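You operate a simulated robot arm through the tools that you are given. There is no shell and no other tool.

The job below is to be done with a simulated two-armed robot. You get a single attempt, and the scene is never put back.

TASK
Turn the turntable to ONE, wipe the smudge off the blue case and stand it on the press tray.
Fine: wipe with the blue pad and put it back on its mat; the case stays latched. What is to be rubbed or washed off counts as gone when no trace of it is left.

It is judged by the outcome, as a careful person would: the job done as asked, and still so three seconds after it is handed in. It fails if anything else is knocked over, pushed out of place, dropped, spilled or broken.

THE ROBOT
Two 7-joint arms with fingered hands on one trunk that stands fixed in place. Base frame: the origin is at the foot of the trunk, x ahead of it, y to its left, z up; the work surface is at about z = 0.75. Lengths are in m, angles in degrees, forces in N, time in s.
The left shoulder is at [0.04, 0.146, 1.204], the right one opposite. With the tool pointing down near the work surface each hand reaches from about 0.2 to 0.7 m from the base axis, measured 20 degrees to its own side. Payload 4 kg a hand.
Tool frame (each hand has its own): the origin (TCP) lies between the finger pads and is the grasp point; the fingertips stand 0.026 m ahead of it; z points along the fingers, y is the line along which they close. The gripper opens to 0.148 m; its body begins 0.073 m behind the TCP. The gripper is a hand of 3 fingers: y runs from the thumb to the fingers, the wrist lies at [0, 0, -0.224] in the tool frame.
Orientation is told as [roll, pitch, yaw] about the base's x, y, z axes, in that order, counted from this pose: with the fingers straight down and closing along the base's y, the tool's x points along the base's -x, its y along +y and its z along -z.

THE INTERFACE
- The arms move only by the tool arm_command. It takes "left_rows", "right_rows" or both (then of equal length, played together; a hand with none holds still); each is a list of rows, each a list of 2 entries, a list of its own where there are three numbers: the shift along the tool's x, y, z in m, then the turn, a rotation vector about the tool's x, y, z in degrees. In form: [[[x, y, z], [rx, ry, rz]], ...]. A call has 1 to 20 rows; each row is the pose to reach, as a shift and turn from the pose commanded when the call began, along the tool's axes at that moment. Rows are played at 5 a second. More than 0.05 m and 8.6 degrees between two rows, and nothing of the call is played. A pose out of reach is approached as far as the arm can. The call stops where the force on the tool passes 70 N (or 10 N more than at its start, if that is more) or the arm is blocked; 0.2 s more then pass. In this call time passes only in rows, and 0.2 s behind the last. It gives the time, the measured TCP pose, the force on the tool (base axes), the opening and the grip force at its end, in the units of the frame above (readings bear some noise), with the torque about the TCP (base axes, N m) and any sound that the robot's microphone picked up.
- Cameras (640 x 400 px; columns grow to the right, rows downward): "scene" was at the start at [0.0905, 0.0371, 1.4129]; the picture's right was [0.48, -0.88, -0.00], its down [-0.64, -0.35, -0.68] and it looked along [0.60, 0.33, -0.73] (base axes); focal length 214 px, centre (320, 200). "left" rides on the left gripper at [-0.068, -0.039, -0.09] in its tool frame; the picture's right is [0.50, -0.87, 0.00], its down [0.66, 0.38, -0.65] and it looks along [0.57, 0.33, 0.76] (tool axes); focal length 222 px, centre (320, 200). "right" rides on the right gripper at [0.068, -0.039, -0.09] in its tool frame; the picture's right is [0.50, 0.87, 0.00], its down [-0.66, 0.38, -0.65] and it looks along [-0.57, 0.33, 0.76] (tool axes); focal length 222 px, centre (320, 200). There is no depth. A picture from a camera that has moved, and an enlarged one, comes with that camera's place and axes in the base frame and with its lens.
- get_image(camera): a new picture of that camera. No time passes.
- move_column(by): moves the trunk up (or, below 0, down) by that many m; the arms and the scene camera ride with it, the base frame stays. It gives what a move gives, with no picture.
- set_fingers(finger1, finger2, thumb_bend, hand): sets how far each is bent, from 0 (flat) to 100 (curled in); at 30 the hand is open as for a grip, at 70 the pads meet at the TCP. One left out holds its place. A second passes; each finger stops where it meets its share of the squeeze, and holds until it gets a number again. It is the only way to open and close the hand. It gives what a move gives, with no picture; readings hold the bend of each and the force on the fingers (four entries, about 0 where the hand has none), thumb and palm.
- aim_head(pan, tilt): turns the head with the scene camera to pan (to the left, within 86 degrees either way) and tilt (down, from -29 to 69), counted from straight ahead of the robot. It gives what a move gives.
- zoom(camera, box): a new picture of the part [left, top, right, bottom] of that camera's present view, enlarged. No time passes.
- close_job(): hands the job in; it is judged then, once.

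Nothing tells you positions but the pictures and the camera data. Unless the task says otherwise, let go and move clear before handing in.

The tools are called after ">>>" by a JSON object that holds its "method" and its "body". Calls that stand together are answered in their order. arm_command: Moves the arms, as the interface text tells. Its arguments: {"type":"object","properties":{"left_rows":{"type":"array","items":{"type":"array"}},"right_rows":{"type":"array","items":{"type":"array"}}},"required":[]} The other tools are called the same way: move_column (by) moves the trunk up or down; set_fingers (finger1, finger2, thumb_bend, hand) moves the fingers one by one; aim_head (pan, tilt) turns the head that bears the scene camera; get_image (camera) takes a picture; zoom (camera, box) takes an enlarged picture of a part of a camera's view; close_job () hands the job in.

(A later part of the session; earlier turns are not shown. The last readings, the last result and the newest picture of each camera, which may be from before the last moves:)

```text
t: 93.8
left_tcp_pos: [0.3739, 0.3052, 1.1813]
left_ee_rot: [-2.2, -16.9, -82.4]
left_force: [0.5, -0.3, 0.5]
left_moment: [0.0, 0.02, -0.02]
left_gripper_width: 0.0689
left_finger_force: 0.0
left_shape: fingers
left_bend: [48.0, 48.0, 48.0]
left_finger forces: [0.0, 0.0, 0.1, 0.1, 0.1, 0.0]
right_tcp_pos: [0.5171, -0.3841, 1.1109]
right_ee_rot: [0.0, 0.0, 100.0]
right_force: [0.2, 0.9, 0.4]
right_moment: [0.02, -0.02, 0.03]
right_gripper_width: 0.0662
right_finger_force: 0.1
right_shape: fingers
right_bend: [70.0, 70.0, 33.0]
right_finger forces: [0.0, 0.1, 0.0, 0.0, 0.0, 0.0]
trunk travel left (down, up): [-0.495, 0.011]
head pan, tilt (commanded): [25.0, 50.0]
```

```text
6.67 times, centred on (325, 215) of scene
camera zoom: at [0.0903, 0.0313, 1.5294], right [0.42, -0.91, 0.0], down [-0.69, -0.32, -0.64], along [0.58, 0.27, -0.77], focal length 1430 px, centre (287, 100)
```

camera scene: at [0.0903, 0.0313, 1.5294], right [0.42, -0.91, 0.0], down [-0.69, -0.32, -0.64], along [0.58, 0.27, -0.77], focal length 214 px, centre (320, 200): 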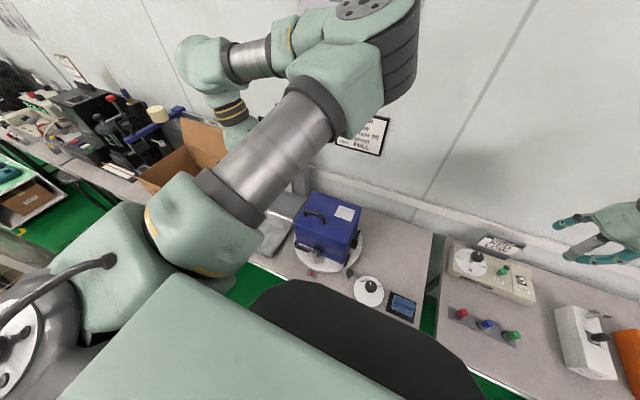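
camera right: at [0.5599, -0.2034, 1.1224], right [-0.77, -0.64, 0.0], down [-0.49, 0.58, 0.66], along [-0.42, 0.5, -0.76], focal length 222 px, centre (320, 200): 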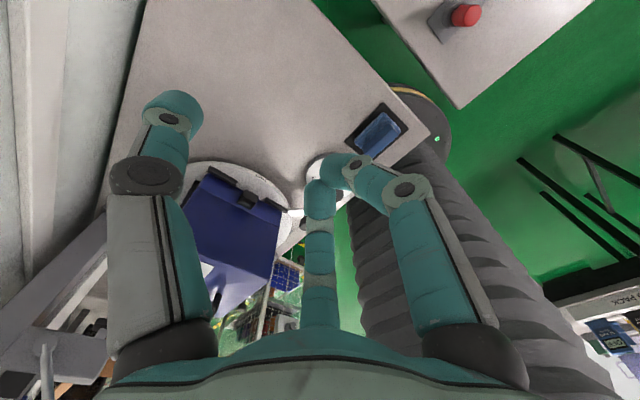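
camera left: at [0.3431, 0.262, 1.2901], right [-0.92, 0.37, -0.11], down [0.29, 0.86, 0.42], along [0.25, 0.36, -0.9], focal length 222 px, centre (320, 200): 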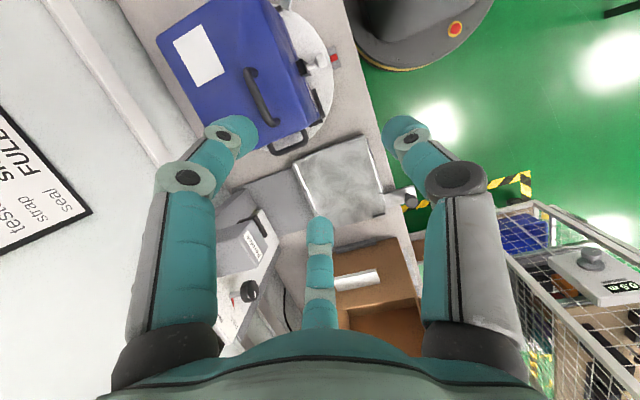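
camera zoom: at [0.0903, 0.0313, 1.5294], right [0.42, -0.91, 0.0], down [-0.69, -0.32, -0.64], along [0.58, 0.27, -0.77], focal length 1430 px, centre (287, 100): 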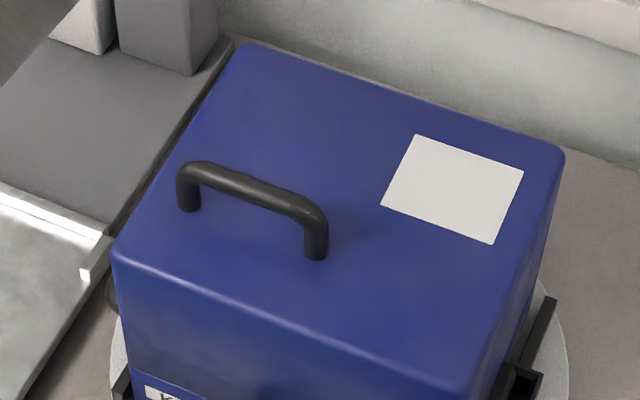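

Handle bar centre: about (0.451, 0.220, 0.975), running along y. I move the left hand above it with yaw −90 and a 12° lean.

>>> {"method": "arm_command", "body": {"left_rows": [[[-0.0104, 0.0143, 0.0301], [-0.06, 1.0, 1.46]], [[-0.0208, 0.0285, 0.0602], [-0.12, 2.0, 2.92]], [[-0.0312, 0.0428, 0.0902], [-0.18, 3.0, 4.37]], [[-0.0416, 0.057, 0.1203], [-0.24, 4.0, 5.83]], [[-0.052, 0.0713, 0.1504], [-0.3, 5.04, 7.29]]]}}

>>> {"method": "get_image", "body": {"camera": "scene"}}

>>> {"method": "get_image", "body": {"camera": "left"}}

```text
t: 95.0
left_tcp_pos: [0.4523, 0.2202, 1.0502]
left_ee_rot: [-0.1, -11.9, -89.8]
left_force: [0.2, 0.6, -0.3]
left_moment: [0.0, 0.0, -0.02]
left_gripper_width: 0.069
left_finger_force: 0.1
left_shape: fingers
left_bend: [48.0, 48.0, 48.0]
left_finger forces: [0.0, 0.0, 0.0, 0.1, 0.0, 0.0]
right_tcp_pos: [0.517, -0.3838, 1.1096]
right_ee_rot: [0.1, -0.1, 100.1]
right_force: [0.6, -0.3, 0.5]
right_moment: [0.0, -0.01, 0.02]
right_gripper_width: 0.0661
right_finger_force: 0.1
right_shape: fingers
right_bend: [70.0, 70.0, 33.0]
right_finger forces: [0.0, 0.1, 0.0, 0.0, 0.0, 0.0]
trunk travel left (down, up): [-0.495, 0.011]
head pan, tilt (commanded): [25.0, 50.0]
```

```text
taken
camera scene: at [0.0912, 0.0308, 1.5293], right [0.42, -0.91, 0.0], down [-0.69, -0.32, -0.64], along [0.58, 0.27, -0.77], focal length 214 px, centre (320, 200)
```

scene: 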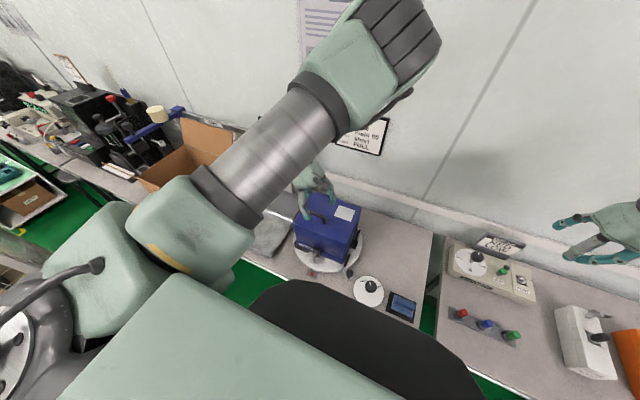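

```text
taken
camera left: at [0.4131, 0.1728, 1.1544], right [-0.87, 0.49, -0.1], down [0.38, 0.78, 0.51], along [0.33, 0.4, -0.86], focal length 222 px, centre (320, 200)
```

left: 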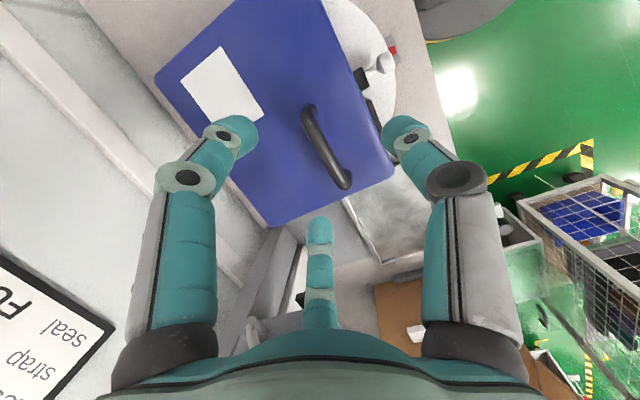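

The left hand is exactly where I wanted it, above the handle. I zoom from its camera to refine the alignment before descending.

>>> {"method": "zoom", "body": {"camera": "left", "box": [220, 60, 420, 240]}}

>>> {"method": "zoom", "body": {"camera": "scene", "box": [275, 155, 375, 255]}}

```text
2.22 times, centred on (320, 150) of left
camera zoom: at [0.4131, 0.1728, 1.1544], right [-0.87, 0.49, -0.1], down [0.38, 0.78, 0.51], along [0.33, 0.4, -0.86], focal length 494 px, centre (320, 311)
```

zoom: 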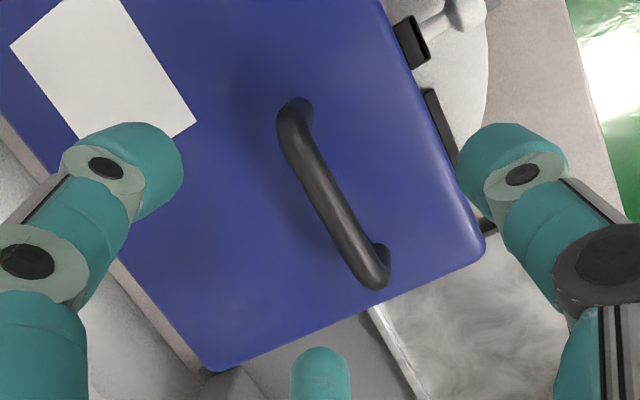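

```text
4.00 times, centred on (325, 205) of scene
camera zoom: at [0.0912, 0.0308, 1.5293], right [0.42, -0.91, 0.0], down [-0.69, -0.32, -0.64], along [0.58, 0.27, -0.77], focal length 858 px, centre (300, 180)
```

zoom: 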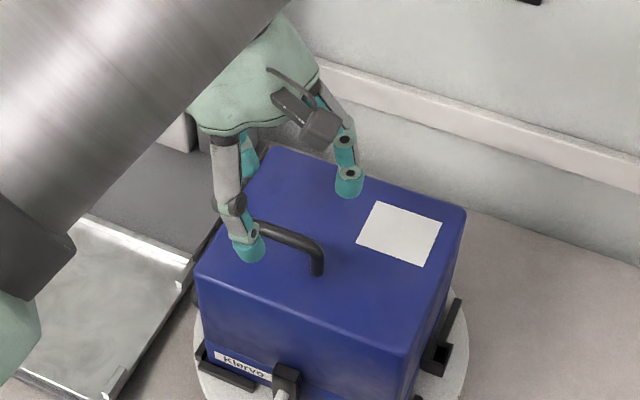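

Aligned within a few millimetres. I lower straight down around the bar.

>>> {"method": "arm_command", "body": {"left_rows": [[[0.0055, 0, 0.0295], [0, 0, 0]], [[0.0103, 0, 0.054], [0, 0, 0]], [[0.0127, 0, 0.0668], [0, 0, 0]]]}}

>>> {"method": "get_image", "body": {"camera": "left"}}

>>> {"method": "zoom", "body": {"camera": "scene", "box": [275, 155, 375, 255]}}

```text
t: 95.8
left_tcp_pos: [0.4511, 0.2211, 0.9843]
left_ee_rot: [0.6, -11.7, -90.0]
left_force: [0.0, 2.8, 22.0]
left_moment: [0.95, -0.51, 0.07]
left_gripper_width: 0.0686
left_finger_force: 11.2
left_shape: fingers
left_bend: [48.0, 47.0, 48.0]
left_finger forces: [0.0, 21.8, 0.0, 0.0, 0.0, 0.0]
right_tcp_pos: [0.5132, -0.3849, 1.1117]
right_ee_rot: [-0.1, -0.1, 100.0]
right_force: [-0.3, 0.4, -1.1]
right_moment: [0.01, 0.01, 0.0]
right_gripper_width: 0.066
right_finger_force: 0.1
right_shape: fingers
right_bend: [70.0, 70.0, 33.0]
right_finger forces: [0.0, 0.0, 0.0, 0.1, 0.1, 0.1]
trunk travel left (down, up): [-0.495, 0.011]
head pan, tilt (commanded): [25.0, 50.0]
```

```text
taken
camera left: at [0.4106, 0.1724, 1.088], right [-0.87, 0.49, -0.11], down [0.37, 0.78, 0.51], along [0.33, 0.4, -0.85], focal length 222 px, centre (320, 200)
```

left: 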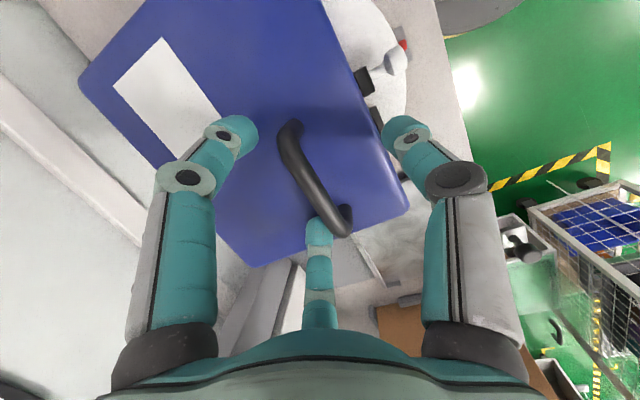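

```text
4.00 times, centred on (325, 205) of scene
camera zoom: at [0.0865, 0.0303, 1.53], right [0.42, -0.91, 0.0], down [-0.69, -0.32, -0.64], along [0.58, 0.27, -0.76], focal length 858 px, centre (300, 180)
```

zoom: 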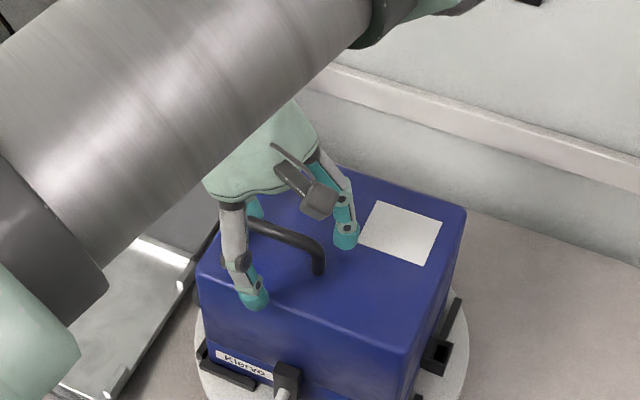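

One fingertip touches the lid (22 N), so I lift 6 mm and then close on the handle.

>>> {"method": "arm_command", "body": {"left_rows": [[[-0.0006, 0, -0.003], [0, 0, 0]], [[-0.0012, 0, -0.0059], [0, 0, 0]]]}}

>>> {"method": "set_fingers", "body": {"hand": "left", "finger1": 60, "finger2": 60, "thumb_bend": 60}}

>>> {"method": "get_image", "body": {"camera": "left"}}

>>> {"method": "zoom", "body": {"camera": "scene", "box": [275, 155, 375, 255]}}

```text
t: 96.4
left_tcp_pos: [0.4495, 0.2186, 0.9868]
left_ee_rot: [-0.2, -12.0, -90.0]
left_force: [0.2, 0.2, 0.5]
left_moment: [0.01, -0.03, -0.01]
left_gripper_width: 0.069
left_finger_force: 0.2
left_shape: fingers
left_bend: [48.0, 48.0, 48.0]
left_finger forces: [0.1, 0.8, 0.1, 0.0, 0.1, 0.0]
right_tcp_pos: [0.5168, -0.384, 1.1095]
right_ee_rot: [-0.1, 0.0, 100.0]
right_force: [-0.9, 0.6, 0.1]
right_moment: [-0.03, 0.03, -0.01]
right_gripper_width: 0.0658
right_finger_force: 0.0
right_shape: fingers
right_bend: [70.0, 70.0, 33.0]
right_finger forces: [0.0, 0.1, 0.0, 0.0, 0.0, 0.0]
trunk travel left (down, up): [-0.495, 0.011]
head pan, tilt (commanded): [25.0, 50.0]
```

```text
t: 97.4
left_tcp_pos: [0.451, 0.2191, 0.987]
left_ee_rot: [0.0, -11.9, -89.9]
left_force: [1.0, -1.6, -1.0]
left_moment: [0.01, 0.06, 0.01]
left_gripper_width: 0.0327
left_finger_force: 1.4
left_shape: fingers
left_bend: [58.0, 60.0, 60.0]
left_finger forces: [1.2, 0.0, 0.1, 0.1, 0.0, 0.0]
right_tcp_pos: [0.5166, -0.3845, 1.1106]
right_ee_rot: [0.0, 0.0, 100.0]
right_force: [0.7, -0.2, -0.1]
right_moment: [0.03, -0.03, 0.0]
right_gripper_width: 0.0661
right_finger_force: 0.1
right_shape: fingers
right_bend: [70.0, 70.0, 33.0]
right_finger forces: [0.0, 0.0, 0.1, 0.0, 0.1, 0.1]
trunk travel left (down, up): [-0.495, 0.011]
head pan, tilt (commanded): [25.0, 50.0]
```

```text
taken
camera left: at [0.4125, 0.1715, 1.0916], right [-0.87, 0.49, -0.1], down [0.38, 0.78, 0.5], along [0.33, 0.4, -0.86], focal length 222 px, centre (320, 200)
```

left: 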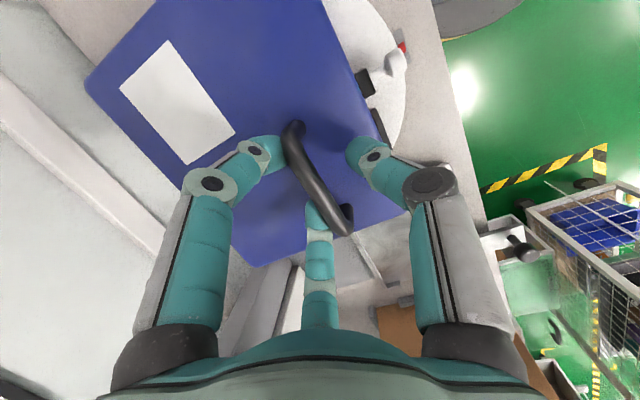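

```text
4.00 times, centred on (325, 205) of scene
camera zoom: at [0.0907, 0.0311, 1.5294], right [0.42, -0.91, 0.0], down [-0.69, -0.32, -0.64], along [0.58, 0.27, -0.77], focal length 858 px, centre (300, 180)
```

zoom: 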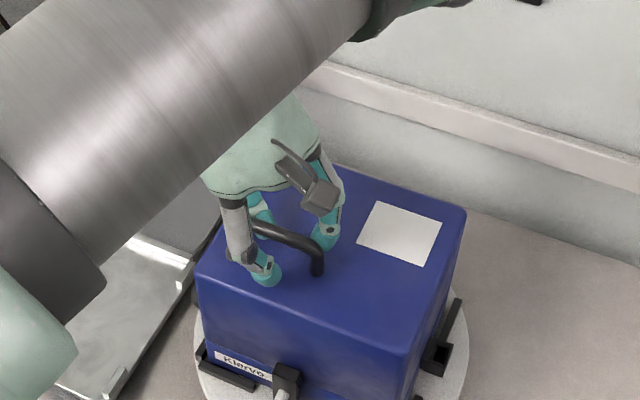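

Fingers straddle the bar with the thumb on the robot side. I close firmly.

>>> {"method": "set_fingers", "body": {"hand": "left", "finger1": 75, "finger2": 75, "thumb_bend": 75}}

>>> {"method": "get_image", "body": {"camera": "left"}}

>>> {"method": "zoom", "body": {"camera": "scene", "box": [275, 155, 375, 255]}}

```text
t: 98.4
left_tcp_pos: [0.4513, 0.22, 0.9888]
left_ee_rot: [-0.2, -11.9, -89.9]
left_force: [0.4, -1.1, -6.2]
left_moment: [0.0, 0.0, -0.01]
left_gripper_width: 0.0039
left_finger_force: 10.4
left_shape: fingers
left_bend: [72.0, 72.0, 68.0]
left_finger forces: [6.6, 5.8, 0.0, 0.1, 7.6, 0.0]
right_tcp_pos: [0.5163, -0.3844, 1.1095]
right_ee_rot: [0.1, 0.0, 100.0]
right_force: [-0.3, 0.3, 0.4]
right_moment: [0.0, 0.01, 0.01]
right_gripper_width: 0.0664
right_finger_force: 0.0
right_shape: fingers
right_bend: [70.0, 70.0, 33.0]
right_finger forces: [0.0, 0.0, 0.0, 0.0, 0.0, 0.1]
trunk travel left (down, up): [-0.495, 0.011]
head pan, tilt (commanded): [25.0, 50.0]
```

```text
taken
camera left: at [0.4128, 0.1718, 1.0913], right [-0.87, 0.49, -0.1], down [0.38, 0.78, 0.5], along [0.33, 0.4, -0.86], focal length 222 px, centre (320, 200)
```

left: 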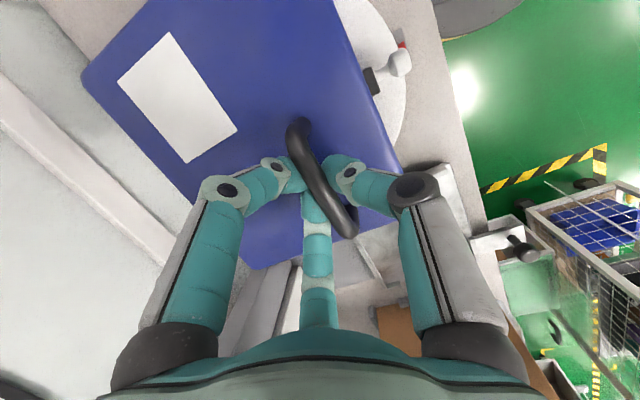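

```text
4.00 times, centred on (325, 205) of scene
camera zoom: at [0.0913, 0.0315, 1.5293], right [0.42, -0.91, 0.0], down [-0.69, -0.32, -0.64], along [0.58, 0.27, -0.77], focal length 858 px, centre (300, 180)
```

zoom: 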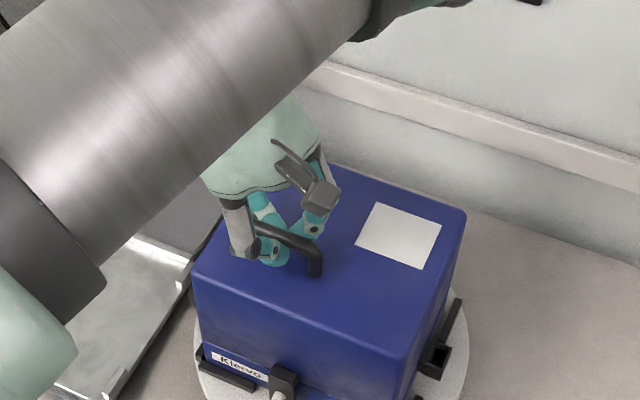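

The fingers have closed under the bar, caging it. I try a small lift of 1.5 cm to feel the weight and see whether it tilts.

>>> {"method": "arm_command", "body": {"left_rows": [[[-0.001, 0, -0.0049], [0, 0, 0]], [[-0.0021, 0, -0.0098], [0, 0, 0]], [[-0.0031, 0, -0.0147], [0, 0, 0]]]}}

>>> {"method": "zoom", "body": {"camera": "scene", "box": [275, 170, 385, 280]}}

>>> {"method": "get_image", "body": {"camera": "left"}}

>>> {"method": "get_image", "body": {"camera": "right"}}

```text
t: 99.2
left_tcp_pos: [0.4516, 0.2194, 1.0027]
left_ee_rot: [0.0, -11.8, -89.9]
left_force: [0.8, 0.0, -6.4]
left_moment: [0.04, 0.05, -0.05]
left_gripper_width: 0.0023
left_finger_force: 9.6
left_shape: fingers
left_bend: [72.0, 73.0, 71.0]
left_finger forces: [6.0, 6.4, 0.0, 0.0, 7.2, 0.1]
right_tcp_pos: [0.5164, -0.3846, 1.1099]
right_ee_rot: [0.1, 0.0, 100.0]
right_force: [-0.5, -0.2, 0.3]
right_moment: [0.0, 0.0, 0.0]
right_gripper_width: 0.0658
right_finger_force: 0.0
right_shape: fingers
right_bend: [70.0, 70.0, 33.0]
right_finger forces: [0.0, 0.1, 0.0, 0.1, 0.0, 0.0]
trunk travel left (down, up): [-0.495, 0.011]
head pan, tilt (commanded): [25.0, 50.0]
```

```text
3.64 times, centred on (330, 225) of scene
camera zoom: at [0.0908, 0.0315, 1.5294], right [0.42, -0.91, 0.0], down [-0.69, -0.32, -0.64], along [0.58, 0.27, -0.77], focal length 780 px, centre (284, 109)
```

zoom: 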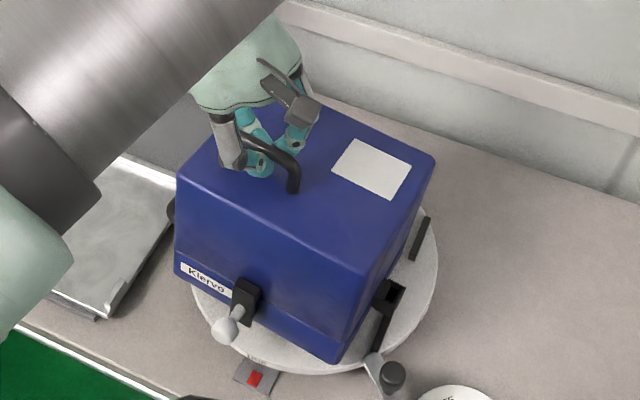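

```text
taken
camera left: at [0.412, 0.1716, 1.107], right [-0.87, 0.49, -0.1], down [0.38, 0.78, 0.5], along [0.33, 0.4, -0.86], focal length 222 px, centre (320, 200)
```

left: 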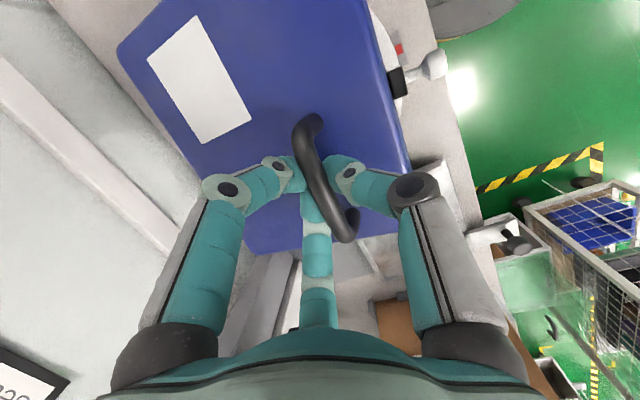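

```text
taken
camera right: at [0.5675, -0.4449, 1.2015], right [-0.77, -0.64, 0.0], down [-0.49, 0.58, 0.65], along [-0.42, 0.5, -0.76], focal length 222 px, centre (320, 200)
```

right: 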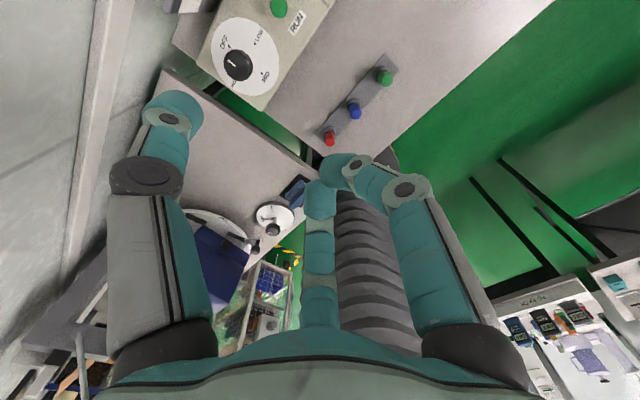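

The load is light (about 6.4 N), but the case seems to have turned a little in the grip. I zoom from both other cameras to judge whether it hangs free and level.

>>> {"method": "zoom", "body": {"camera": "right", "box": [160, 180, 300, 320]}}

>>> {"method": "zoom", "body": {"camera": "scene", "box": [295, 225, 375, 285]}}

>>> {"method": "zoom", "body": {"camera": "left", "box": [220, 60, 460, 280]}}

```text
2.86 times, centred on (230, 250) of right
camera zoom: at [0.5675, -0.4449, 1.2015], right [-0.77, -0.64, 0.0], down [-0.49, 0.58, 0.65], along [-0.42, 0.5, -0.76], focal length 635 px, centre (577, 57)
```

zoom: 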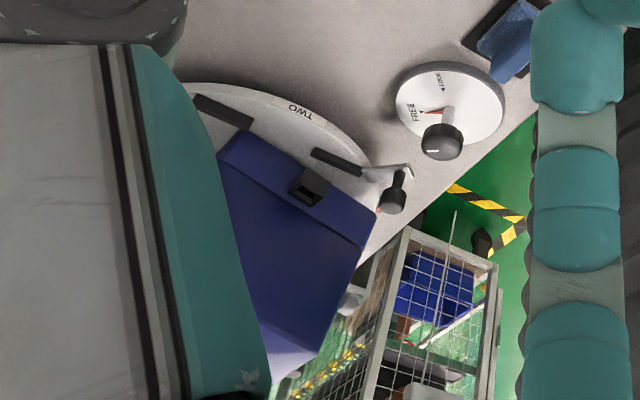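

```text
6.67 times, centred on (335, 255) of scene
camera zoom: at [0.0908, 0.0315, 1.5294], right [0.42, -0.91, 0.0], down [-0.69, -0.32, -0.64], along [0.58, 0.27, -0.77], focal length 1430 px, centre (220, -167)
```

zoom: 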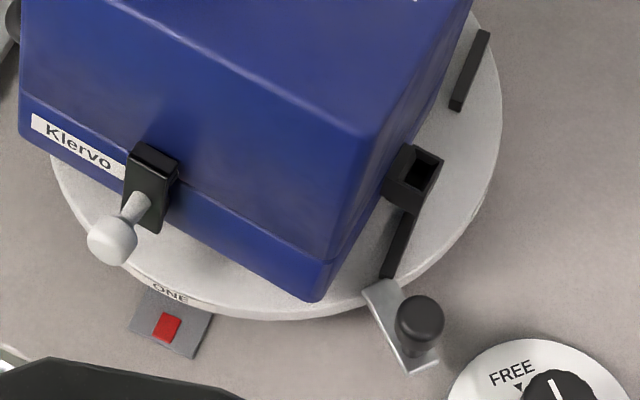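

```text
1.82 times, centred on (340, 170) of left
camera zoom: at [0.412, 0.1716, 1.107], right [-0.87, 0.49, -0.1], down [0.38, 0.78, 0.5], along [0.33, 0.4, -0.86], focal length 404 px, centre (284, 254)
```

zoom: 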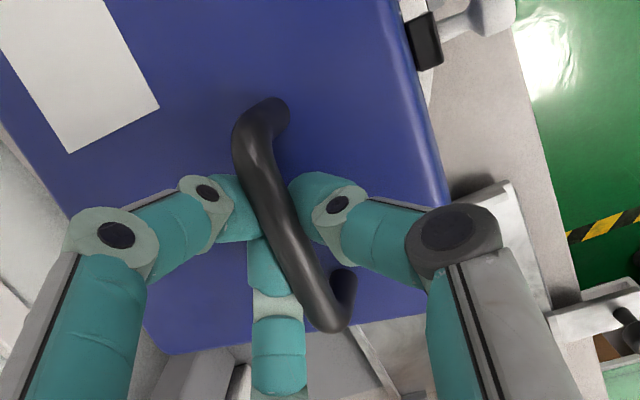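

The case hangs caged on the fingers, tilted only about 5° and turned a few degrees, and the disc still shows ONE. I lift it further and drift toward the robot, slowly.

>>> {"method": "arm_command", "body": {"left_rows": [[[-0.0009, -0.0015, -0.0065], [0, 0, 0]], [[-0.0017, -0.003, -0.0129], [0, 0, 0]], [[-0.0021, -0.005, -0.0195], [0, 0, 0]], [[-0.0025, -0.007, -0.0261], [0, 0, 0]], [[-0.0023, -0.0095, -0.0328], [0, 0, 0]], [[-0.0022, -0.012, -0.0394], [0, 0, 0]], [[-0.0014, -0.016, -0.0452], [0, 0, 0]], [[-0.0006, -0.02, -0.051], [0, 0, 0]]]}}

>>> {"method": "get_image", "body": {"camera": "scene"}}

>>> {"method": "zoom", "body": {"camera": "scene", "box": [260, 160, 380, 290]}}

>>> {"method": "get_image", "body": {"camera": "left"}}

```text
t: 101.0
left_tcp_pos: [0.4288, 0.2294, 1.0531]
left_ee_rot: [0.0, -11.9, -89.9]
left_force: [-0.1, 0.2, -5.5]
left_moment: [0.07, 0.04, -0.01]
left_gripper_width: 0.0025
left_finger_force: 9.8
left_shape: fingers
left_bend: [72.0, 73.0, 71.0]
left_finger forces: [7.9, 5.2, 0.1, 0.0, 6.9, 0.0]
right_tcp_pos: [0.5177, -0.3844, 1.1095]
right_ee_rot: [0.1, -0.1, 100.1]
right_force: [0.5, 0.1, 0.2]
right_moment: [-0.01, 0.01, -0.01]
right_gripper_width: 0.066
right_finger_force: 0.0
right_shape: fingers
right_bend: [70.0, 70.0, 33.0]
right_finger forces: [0.0, 0.0, 0.0, 0.0, 0.0, 0.1]
trunk travel left (down, up): [-0.495, 0.011]
head pan, tilt (commanded): [25.0, 50.0]
```

```text
taken
camera scene: at [0.0907, 0.0317, 1.5294], right [0.42, -0.91, 0.0], down [-0.69, -0.32, -0.64], along [0.58, 0.27, -0.77], focal length 214 px, centre (320, 200)
```

scene: 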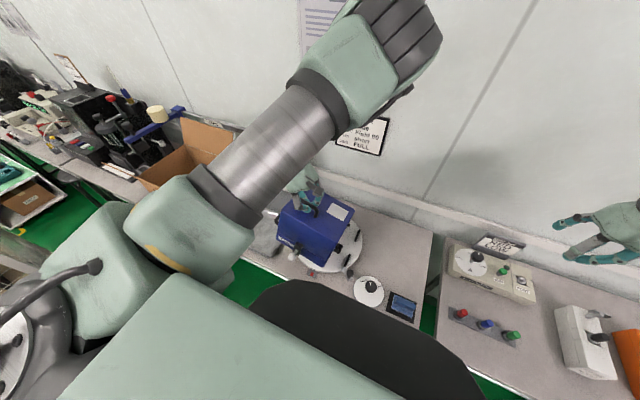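

```text
3.08 times, centred on (320, 225) of scene
camera zoom: at [0.0907, 0.0317, 1.5294], right [0.42, -0.91, 0.0], down [-0.69, -0.32, -0.64], along [0.58, 0.27, -0.77], focal length 660 px, centre (320, 123)
```

zoom: 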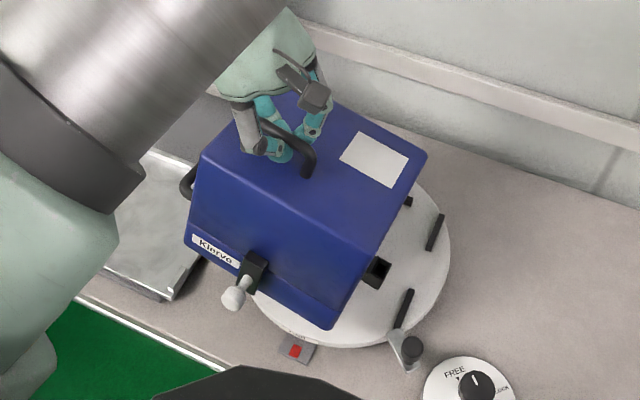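

```text
taken
camera left: at [0.3913, 0.1812, 1.1569], right [-0.87, 0.49, -0.1], down [0.38, 0.78, 0.5], along [0.33, 0.4, -0.86], focal length 222 px, centre (320, 200)
```

left: 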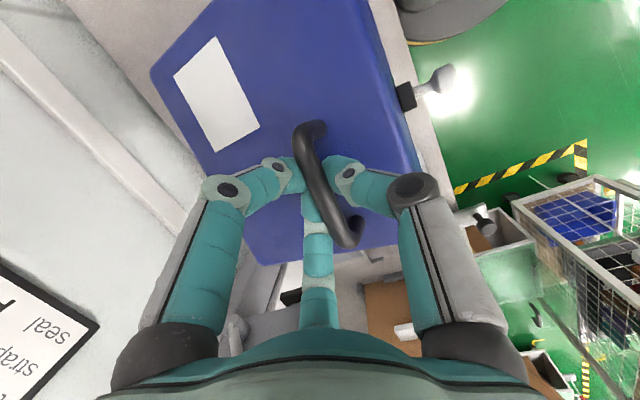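

The case is fully lifted (about 0.6 kg) and hangs stably, tilted roughly 10° with the far-right side low. I carry it slowly toward the robot and left, watching the red ball.

>>> {"method": "arm_command", "body": {"left_rows": [[[0.0055, -0.008, -0.0032], [0, 0, 0]], [[0.0119, -0.016, -0.0066], [0, 0, 0]], [[0.0203, -0.024, -0.0105], [0, 0, 0]], [[0.0318, -0.031, -0.0139], [0, 0, 0]], [[0.0445, -0.036, -0.0166], [0, 0, 0]], [[0.0582, -0.039, -0.0195], [0, 0, 0]], [[0.0748, -0.041, -0.0231], [0, 0, 0]], [[0.0924, -0.042, -0.0268], [0, 0, 0]]]}}

>>> {"method": "get_image", "body": {"camera": "scene"}}

>>> {"method": "get_image", "body": {"camera": "left"}}

>>> {"method": "get_image", "body": {"camera": "right"}}

```text
t: 102.8
left_tcp_pos: [0.3876, 0.3265, 1.0585]
left_ee_rot: [0.0, -12.0, -89.9]
left_force: [0.2, 0.2, -5.4]
left_moment: [0.05, -0.02, 0.0]
left_gripper_width: 0.0021
left_finger_force: 7.4
left_shape: fingers
left_bend: [72.0, 73.0, 71.0]
left_finger forces: [8.0, 0.3, 0.1, 0.0, 7.0, 0.0]
right_tcp_pos: [0.5166, -0.3827, 1.1108]
right_ee_rot: [-0.1, 0.0, 99.9]
right_force: [-0.2, -0.7, 0.2]
right_moment: [-0.04, 0.0, 0.04]
right_gripper_width: 0.0659
right_finger_force: 0.0
right_shape: fingers
right_bend: [70.0, 70.0, 33.0]
right_finger forces: [0.1, 0.0, 0.0, 0.0, 0.0, 0.0]
trunk travel left (down, up): [-0.495, 0.011]
head pan, tilt (commanded): [25.0, 50.0]
```

```text
taken
camera scene: at [0.0913, 0.0329, 1.5293], right [0.42, -0.91, 0.0], down [-0.69, -0.32, -0.64], along [0.58, 0.27, -0.77], focal length 214 px, centre (320, 200)
```

scene: 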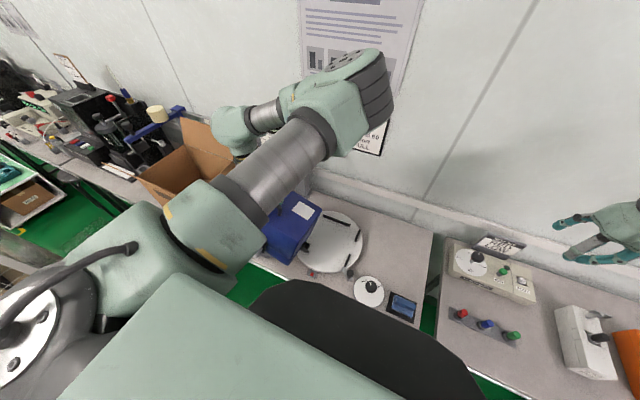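

```text
taken
camera left: at [0.3485, 0.2779, 1.1639], right [-0.87, 0.49, -0.1], down [0.38, 0.78, 0.5], along [0.33, 0.4, -0.86], focal length 222 px, centre (320, 200)
```

left: 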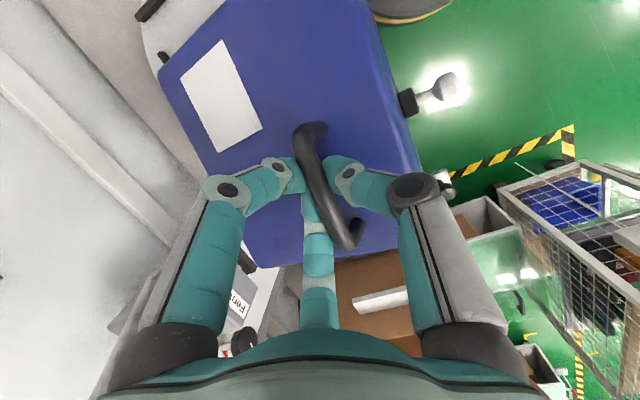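

```text
taken
camera right: at [0.5679, -0.4439, 1.2017], right [-0.77, -0.64, 0.0], down [-0.49, 0.58, 0.65], along [-0.42, 0.5, -0.76], focal length 222 px, centre (320, 200)
```

right: 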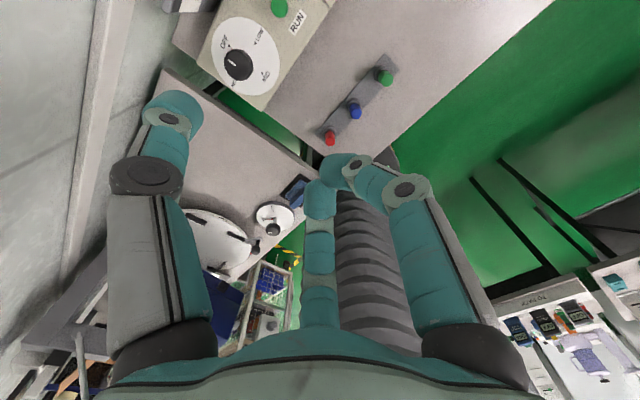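

Carrying goes well. The left arm hides the tray from the head, so I bring the right hand's camera around to a vantage on the right that can see the tray.

>>> {"method": "arm_command", "body": {"right_rows": [[[-0.035, -0.015, 0], [0, 0, 1.7]], [[-0.07, -0.031, 0], [0, 0, 3.4]], [[-0.105, -0.046, 0.005], [0, 0, 5]], [[-0.14, -0.062, 0.01], [0, 0, 6.7]], [[-0.175, -0.077, 0.015], [0, 0, 8.4]], [[-0.21, -0.093, 0.02], [0, 0, 10]], [[-0.245, -0.108, 0.025], [0, 0, 11.7]], [[-0.28, -0.124, 0.03], [0, 0, 13.4]], [[-0.3138, -0.139, 0.03], [0, 0, 15]]]}}

>>> {"method": "get_image", "body": {"camera": "right"}}

>>> {"method": "get_image", "body": {"camera": "scene"}}

```text
t: 104.8
left_tcp_pos: [0.3875, 0.3259, 1.0592]
left_ee_rot: [0.1, -12.0, -90.0]
left_force: [1.2, 1.3, -6.5]
left_moment: [-0.01, 0.01, 0.01]
left_gripper_width: 0.002
left_finger_force: 10.0
left_shape: fingers
left_bend: [72.0, 73.0, 71.0]
left_finger forces: [7.3, 6.1, 0.0, 0.0, 7.0, 0.1]
right_tcp_pos: [0.6017, -0.0469, 1.0795]
right_ee_rot: [0.1, 0.2, 84.9]
right_force: [0.0, 0.0, -1.0]
right_moment: [0.02, 0.01, 0.0]
right_gripper_width: 0.0661
right_finger_force: 0.0
right_shape: fingers
right_bend: [70.0, 70.0, 33.0]
right_finger forces: [0.0, 0.0, 0.1, 0.0, 0.0, 0.0]
trunk travel left (down, up): [-0.495, 0.011]
head pan, tilt (commanded): [25.0, 50.0]
```

```text
taken
camera right: at [0.635, -0.1183, 1.1707], right [-0.91, -0.42, 0.0], down [-0.32, 0.69, 0.65], along [-0.28, 0.59, -0.76], focal length 222 px, centre (320, 200)
```

right: 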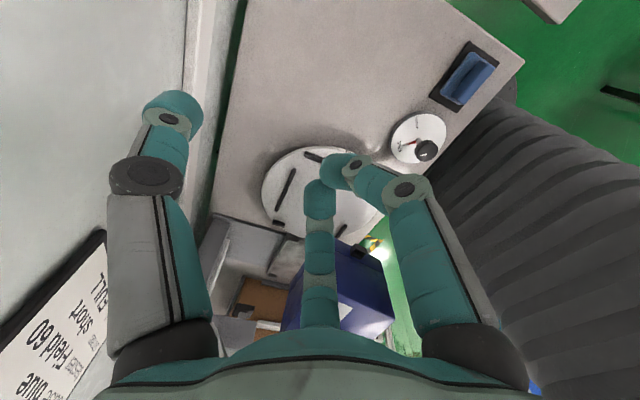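

```text
taken
camera scene: at [0.0913, 0.0345, 1.5293], right [0.42, -0.91, 0.0], down [-0.69, -0.33, -0.64], along [0.58, 0.27, -0.77], focal length 214 px, centre (320, 200)
```

scene: 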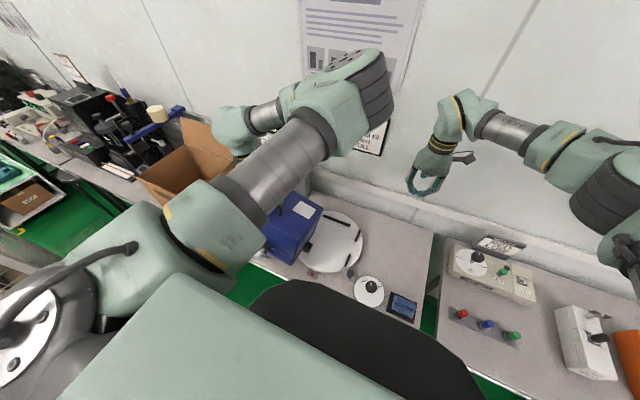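

The right hand's own palm hides the tray, so I tilt that hand about 30° to look more toward it.

>>> {"method": "arm_command", "body": {"right_rows": [[[-0.028, 0.0025, -0.004], [-0.65, -7.5, 0]], [[-0.056, 0.005, -0.01], [-1.3, -15, 0]], [[-0.084, 0.0075, -0.02], [-1.95, -22.4, 0]], [[-0.1116, 0.0098, -0.03], [-2.6, -29.9, 0]]]}}

>>> {"method": "get_image", "body": {"camera": "right"}}

>>> {"method": "get_image", "body": {"camera": "scene"}}

```text
t: 105.8
left_tcp_pos: [0.3875, 0.3244, 1.061]
left_ee_rot: [0.0, -11.9, -90.0]
left_force: [-0.8, 0.2, -6.7]
left_moment: [0.03, 0.02, 0.0]
left_gripper_width: 0.0019
left_finger_force: 10.1
left_shape: fingers
left_bend: [72.0, 73.0, 72.0]
left_finger forces: [7.1, 6.2, 0.1, 0.0, 6.9, 0.0]
right_tcp_pos: [0.6002, 0.0633, 1.1115]
right_ee_rot: [3.0, -30.0, 84.2]
right_force: [-0.8, -0.9, 0.1]
right_moment: [-0.05, 0.02, -0.02]
right_gripper_width: 0.066
right_finger_force: 0.1
right_shape: fingers
right_bend: [70.0, 70.0, 33.0]
right_finger forces: [0.0, 0.0, 0.0, 0.0, 0.0, 0.1]
trunk travel left (down, up): [-0.495, 0.011]
head pan, tilt (commanded): [25.0, 50.0]
```

```text
taken
camera right: at [0.633, -0.0435, 1.1547], right [-0.91, -0.36, -0.21], down [-0.32, 0.27, 0.91], along [-0.28, 0.89, -0.36], focal length 222 px, centre (320, 200)
```

right: 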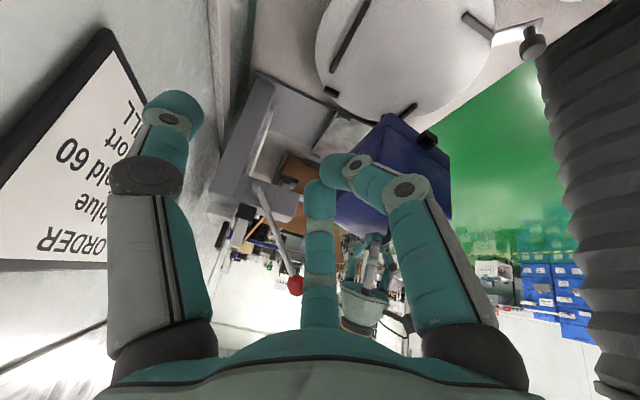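

```text
taken
camera scene: at [0.091, 0.0317, 1.5293], right [0.42, -0.91, 0.0], down [-0.69, -0.32, -0.64], along [0.58, 0.27, -0.77], focal length 214 px, centre (320, 200)
```

scene: 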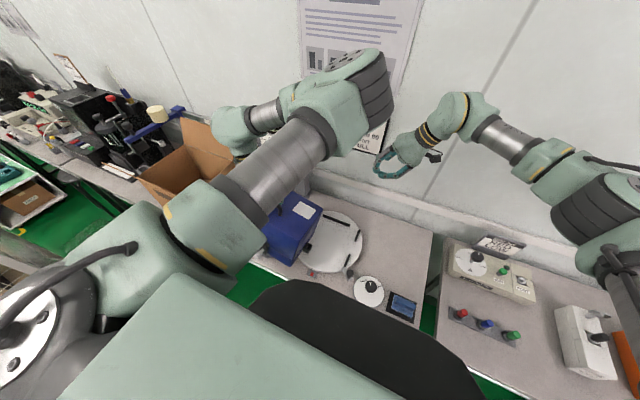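

The curled fingers block the middle of the view; I open the right hand (it's in free air) and look again.

>>> {"method": "set_fingers", "body": {"hand": "right", "finger1": 25, "finger2": 25, "thumb_bend": 25}}

>>> {"method": "get_image", "body": {"camera": "right"}}

>>> {"method": "zoom", "body": {"camera": "right", "box": [240, 60, 480, 260]}}

```text
t: 106.8
left_tcp_pos: [0.3872, 0.3244, 1.0608]
left_ee_rot: [0.0, -11.9, -89.8]
left_force: [-0.2, -0.7, -5.5]
left_moment: [0.04, 0.01, 0.02]
left_gripper_width: 0.0019
left_finger_force: 9.9
left_shape: fingers
left_bend: [72.0, 73.0, 71.0]
left_finger forces: [7.4, 5.9, 0.1, 0.0, 7.2, 0.0]
right_tcp_pos: [0.5986, 0.0633, 1.1116]
right_ee_rot: [2.8, -29.9, 84.3]
right_force: [0.0, -0.4, 0.1]
right_moment: [0.01, 0.01, 0.0]
right_gripper_width: 0.1366
right_finger_force: 0.0
right_shape: fingers
right_bend: [25.0, 25.0, 25.0]
right_finger forces: [0.0, 0.1, 0.0, 0.0, 0.0, 0.0]
trunk travel left (down, up): [-0.495, 0.011]
head pan, tilt (commanded): [25.0, 50.0]
```

```text
taken
camera right: at [0.633, -0.0434, 1.155], right [-0.91, -0.37, -0.21], down [-0.32, 0.27, 0.91], along [-0.28, 0.89, -0.36], focal length 222 px, centre (320, 200)
```

right: 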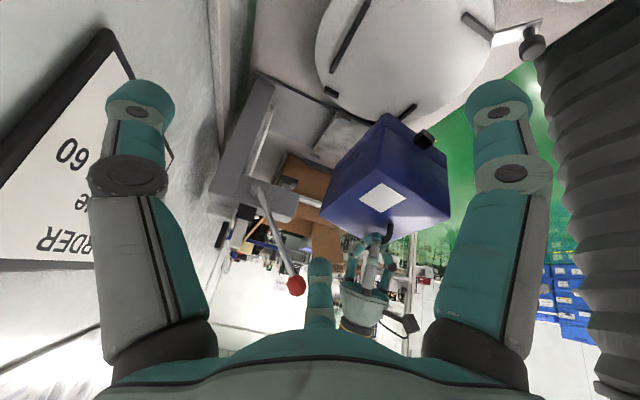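

```text
2.00 times, centred on (360, 160) of right
camera zoom: at [0.633, -0.0434, 1.155], right [-0.91, -0.37, -0.21], down [-0.32, 0.27, 0.91], along [-0.28, 0.89, -0.36], focal length 444 px, centre (240, 280)
```

zoom: 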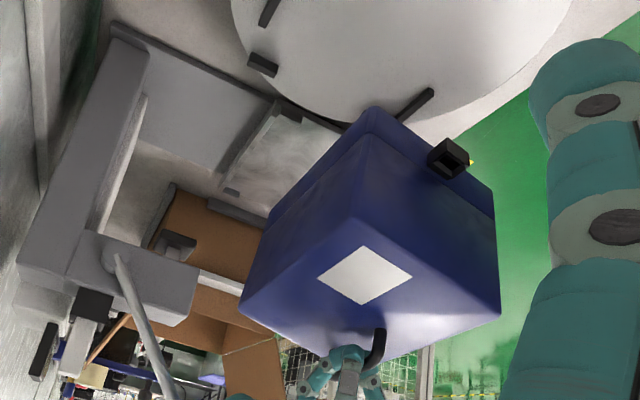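

The view is good: the case hangs clear, tilted with its far-right corner low. I carry on left to above the tray.

>>> {"method": "arm_command", "body": {"left_rows": [[[0.0183, 0, -0.0039], [0, 0, 0]], [[0.0367, 0, -0.0078], [0, 0, 0]], [[0.055, 0, -0.0117], [0, 0, 0]], [[0.0734, 0, -0.0156], [0, 0, 0]], [[0.0917, 0, -0.0195], [0, 0, 0]], [[0.11, 0, -0.0234], [0, 0, 0]], [[0.1284, 0, -0.0273], [0, 0, 0]], [[0.1467, 0, -0.0312], [0, 0, 0]]]}}

>>> {"method": "get_image", "body": {"camera": "right"}}

>>> {"method": "get_image", "body": {"camera": "left"}}

>>> {"method": "get_image", "body": {"camera": "scene"}}

```text
t: 108.6
left_tcp_pos: [0.3886, 0.4762, 1.0603]
left_ee_rot: [0.0, -12.1, -89.8]
left_force: [-0.3, -0.3, -5.9]
left_moment: [0.03, 0.0, -0.01]
left_gripper_width: 0.0018
left_finger_force: 7.8
left_shape: fingers
left_bend: [72.0, 73.0, 72.0]
left_finger forces: [8.2, 0.6, 0.0, 0.1, 7.0, 0.0]
right_tcp_pos: [0.5998, 0.0657, 1.1111]
right_ee_rot: [2.9, -29.8, 84.2]
right_force: [-0.6, -0.5, -0.4]
right_moment: [0.0, -0.01, -0.01]
right_gripper_width: 0.1368
right_finger_force: 0.1
right_shape: fingers
right_bend: [25.0, 25.0, 25.0]
right_finger forces: [0.0, 0.0, 0.0, 0.0, 0.0, 0.0]
trunk travel left (down, up): [-0.495, 0.011]
head pan, tilt (commanded): [25.0, 50.0]
```

```text
taken
camera right: at [0.6331, -0.0423, 1.1549], right [-0.91, -0.37, -0.21], down [-0.32, 0.27, 0.91], along [-0.28, 0.89, -0.36], focal length 222 px, centre (320, 200)
```

right: 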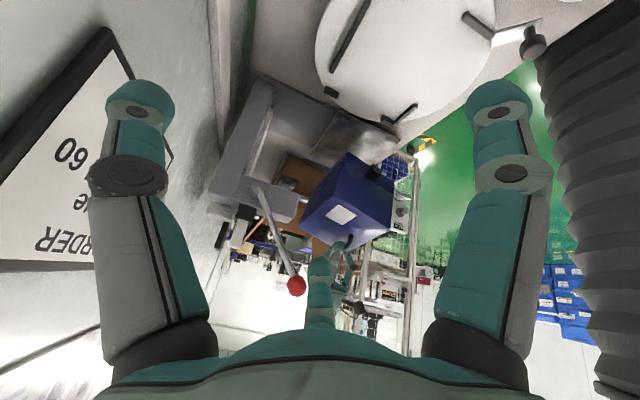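

```text
taken
camera left: at [0.3493, 0.4289, 1.1644], right [-0.87, 0.49, -0.1], down [0.38, 0.78, 0.5], along [0.33, 0.4, -0.86], focal length 222 px, centre (320, 200)
```

left: 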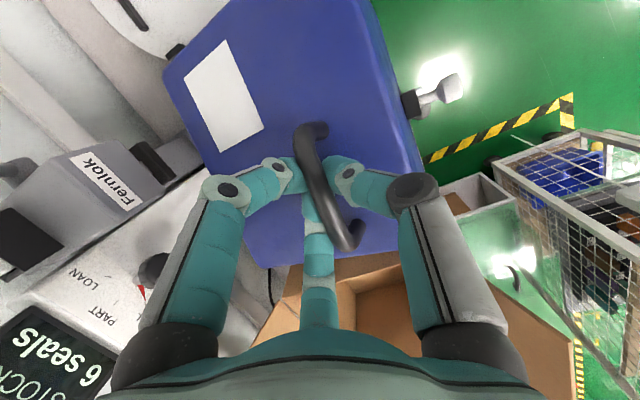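

```text
taken
camera scene: at [0.091, 0.0336, 1.5293], right [0.42, -0.91, 0.0], down [-0.69, -0.32, -0.64], along [0.58, 0.27, -0.77], focal length 214 px, centre (320, 200)
```

scene: 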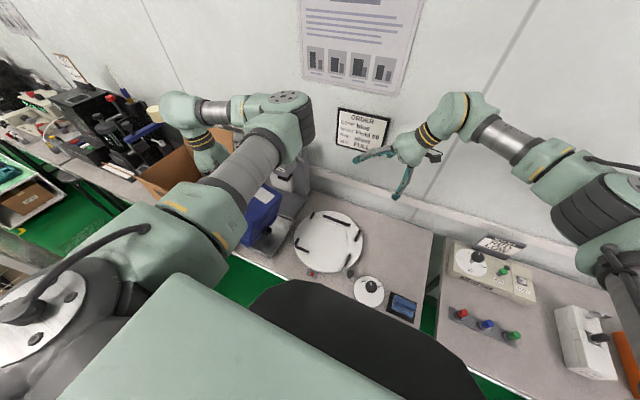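

The case is above the tray. I zoom from the available cameras to measure its yaw and position against the tray.

>>> {"method": "zoom", "body": {"camera": "right", "box": [270, 90, 430, 270]}}

>>> {"method": "zoom", "body": {"camera": "scene", "box": [200, 170, 320, 290]}}

>>> {"method": "zoom", "body": {"camera": "left", "box": [150, 0, 480, 280]}}

>>> {"method": "zoom", "body": {"camera": "scene", "box": [285, 200, 375, 290]}}

```text
2.22 times, centred on (350, 180) of right
camera zoom: at [0.6331, -0.0423, 1.1549], right [-0.91, -0.37, -0.21], down [-0.32, 0.27, 0.91], along [-0.28, 0.89, -0.36], focal length 494 px, centre (253, 244)
```

zoom: 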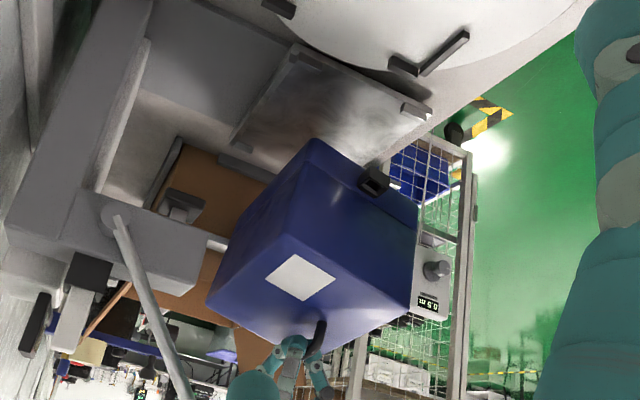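

```text
3.33 times, centred on (260, 230) of scene
camera zoom: at [0.091, 0.0336, 1.5293], right [0.42, -0.91, 0.0], down [-0.69, -0.32, -0.64], along [0.58, 0.27, -0.77], focal length 715 px, centre (520, 100)
```

zoom: 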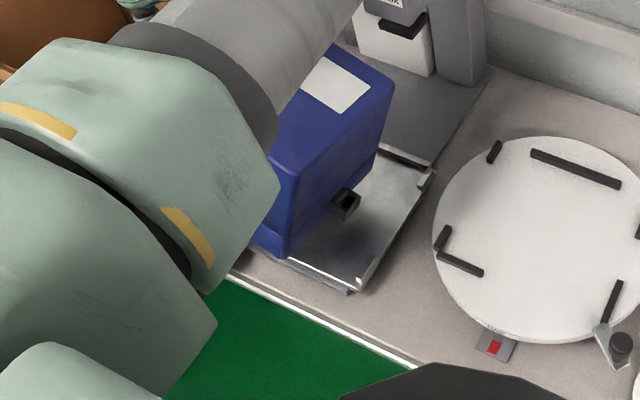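

```text
1.43 times, centred on (315, 140) of left
camera zoom: at [0.3493, 0.4289, 1.1644], right [-0.87, 0.49, -0.1], down [0.38, 0.78, 0.5], along [0.33, 0.4, -0.86], focal length 317 px, centre (327, 286)
```

zoom: 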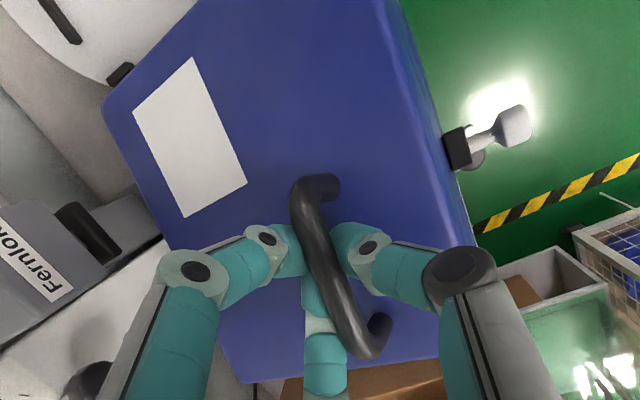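

```text
4.44 times, centred on (330, 245) of scene
camera zoom: at [0.091, 0.0336, 1.5293], right [0.42, -0.91, 0.0], down [-0.69, -0.32, -0.64], along [0.58, 0.27, -0.77], focal length 953 px, centre (276, 0)
```

zoom: 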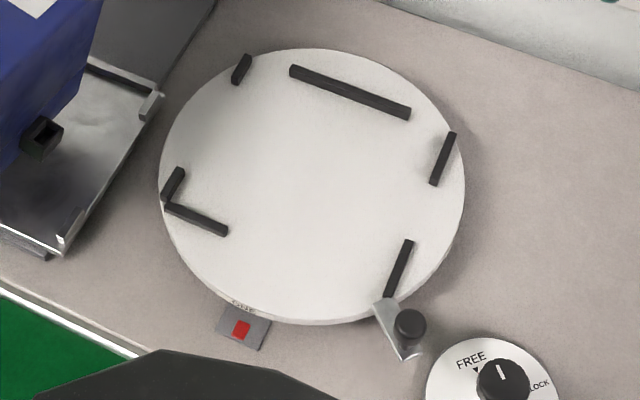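

The disc stays at ONE, empty now. The case hangs with its right side about 15° low and turned about 4° clockwise; I correct the yaw by +4° and bring it lower over the tray, so its right bottom edge will land just inside the right lips.

>>> {"method": "arm_command", "body": {"left_rows": [[[-0.0054, 0.0023, 0.0094], [-0.17, 0, -0.78]], [[-0.0108, 0.0046, 0.0188], [-0.33, 0, -1.56]], [[-0.0162, 0.0068, 0.0281], [-0.5, 0, -2.35]], [[-0.0216, 0.0091, 0.0375], [-0.66, 0, -3.13]], [[-0.027, 0.0114, 0.0469], [-0.83, 0, -3.91]]]}}

>>> {"method": "zoom", "body": {"camera": "right", "box": [270, 90, 430, 270]}}

>>> {"method": "zoom", "body": {"camera": "scene", "box": [200, 170, 320, 290]}}

>>> {"method": "get_image", "body": {"camera": "left"}}

```text
t: 109.8
left_tcp_pos: [0.3998, 0.4399, 1.0203]
left_ee_rot: [-0.1, -11.9, -85.9]
left_force: [0.8, -0.6, -5.4]
left_moment: [-0.01, 0.02, 0.02]
left_gripper_width: 0.0017
left_finger_force: 7.7
left_shape: fingers
left_bend: [73.0, 73.0, 71.0]
left_finger forces: [7.3, 0.8, 0.0, 0.0, 7.4, 0.0]
right_tcp_pos: [0.6002, 0.0633, 1.1112]
right_ee_rot: [3.0, -29.9, 84.3]
right_force: [-0.2, 0.3, 0.1]
right_moment: [-0.01, 0.0, 0.05]
right_gripper_width: 0.1369
right_finger_force: 0.1
right_shape: fingers
right_bend: [25.0, 25.0, 25.0]
right_finger forces: [0.1, 0.0, 0.0, 0.0, 0.0, 0.1]
trunk travel left (down, up): [-0.495, 0.011]
head pan, tilt (commanded): [25.0, 50.0]
```

```text
2.22 times, centred on (350, 180) of right
camera zoom: at [0.6333, -0.0434, 1.1547], right [-0.91, -0.37, -0.21], down [-0.32, 0.27, 0.91], along [-0.28, 0.89, -0.36], focal length 494 px, centre (253, 244)
```

zoom: 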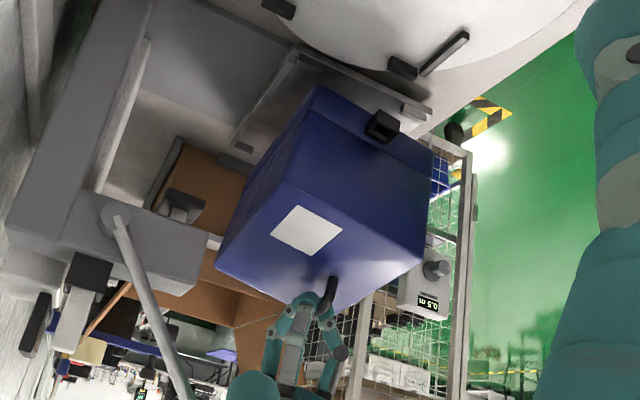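

```text
3.33 times, centred on (260, 230) of scene
camera zoom: at [0.0913, 0.0321, 1.5293], right [0.42, -0.91, 0.0], down [-0.69, -0.32, -0.64], along [0.58, 0.27, -0.77], focal length 715 px, centre (520, 100)
```

zoom: 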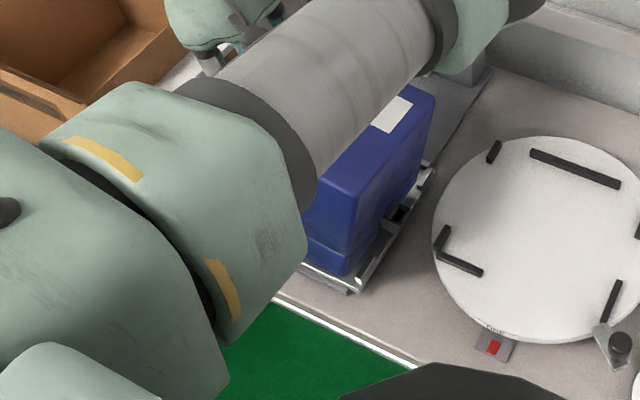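

```text
taken
camera left: at [0.3644, 0.3899, 1.1234], right [-0.9, 0.43, -0.1], down [0.32, 0.8, 0.5], along [0.3, 0.42, -0.86], focal length 222 px, centre (320, 200)
```

left: 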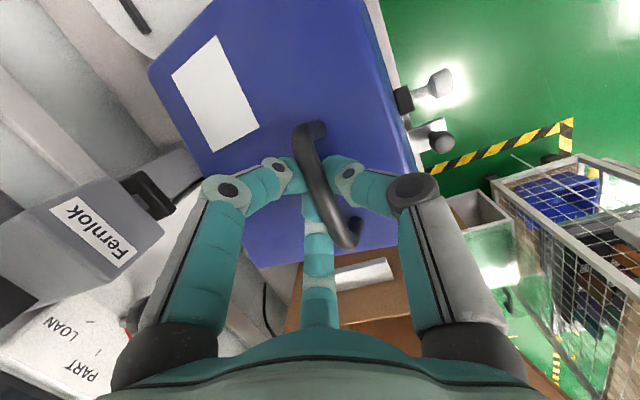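

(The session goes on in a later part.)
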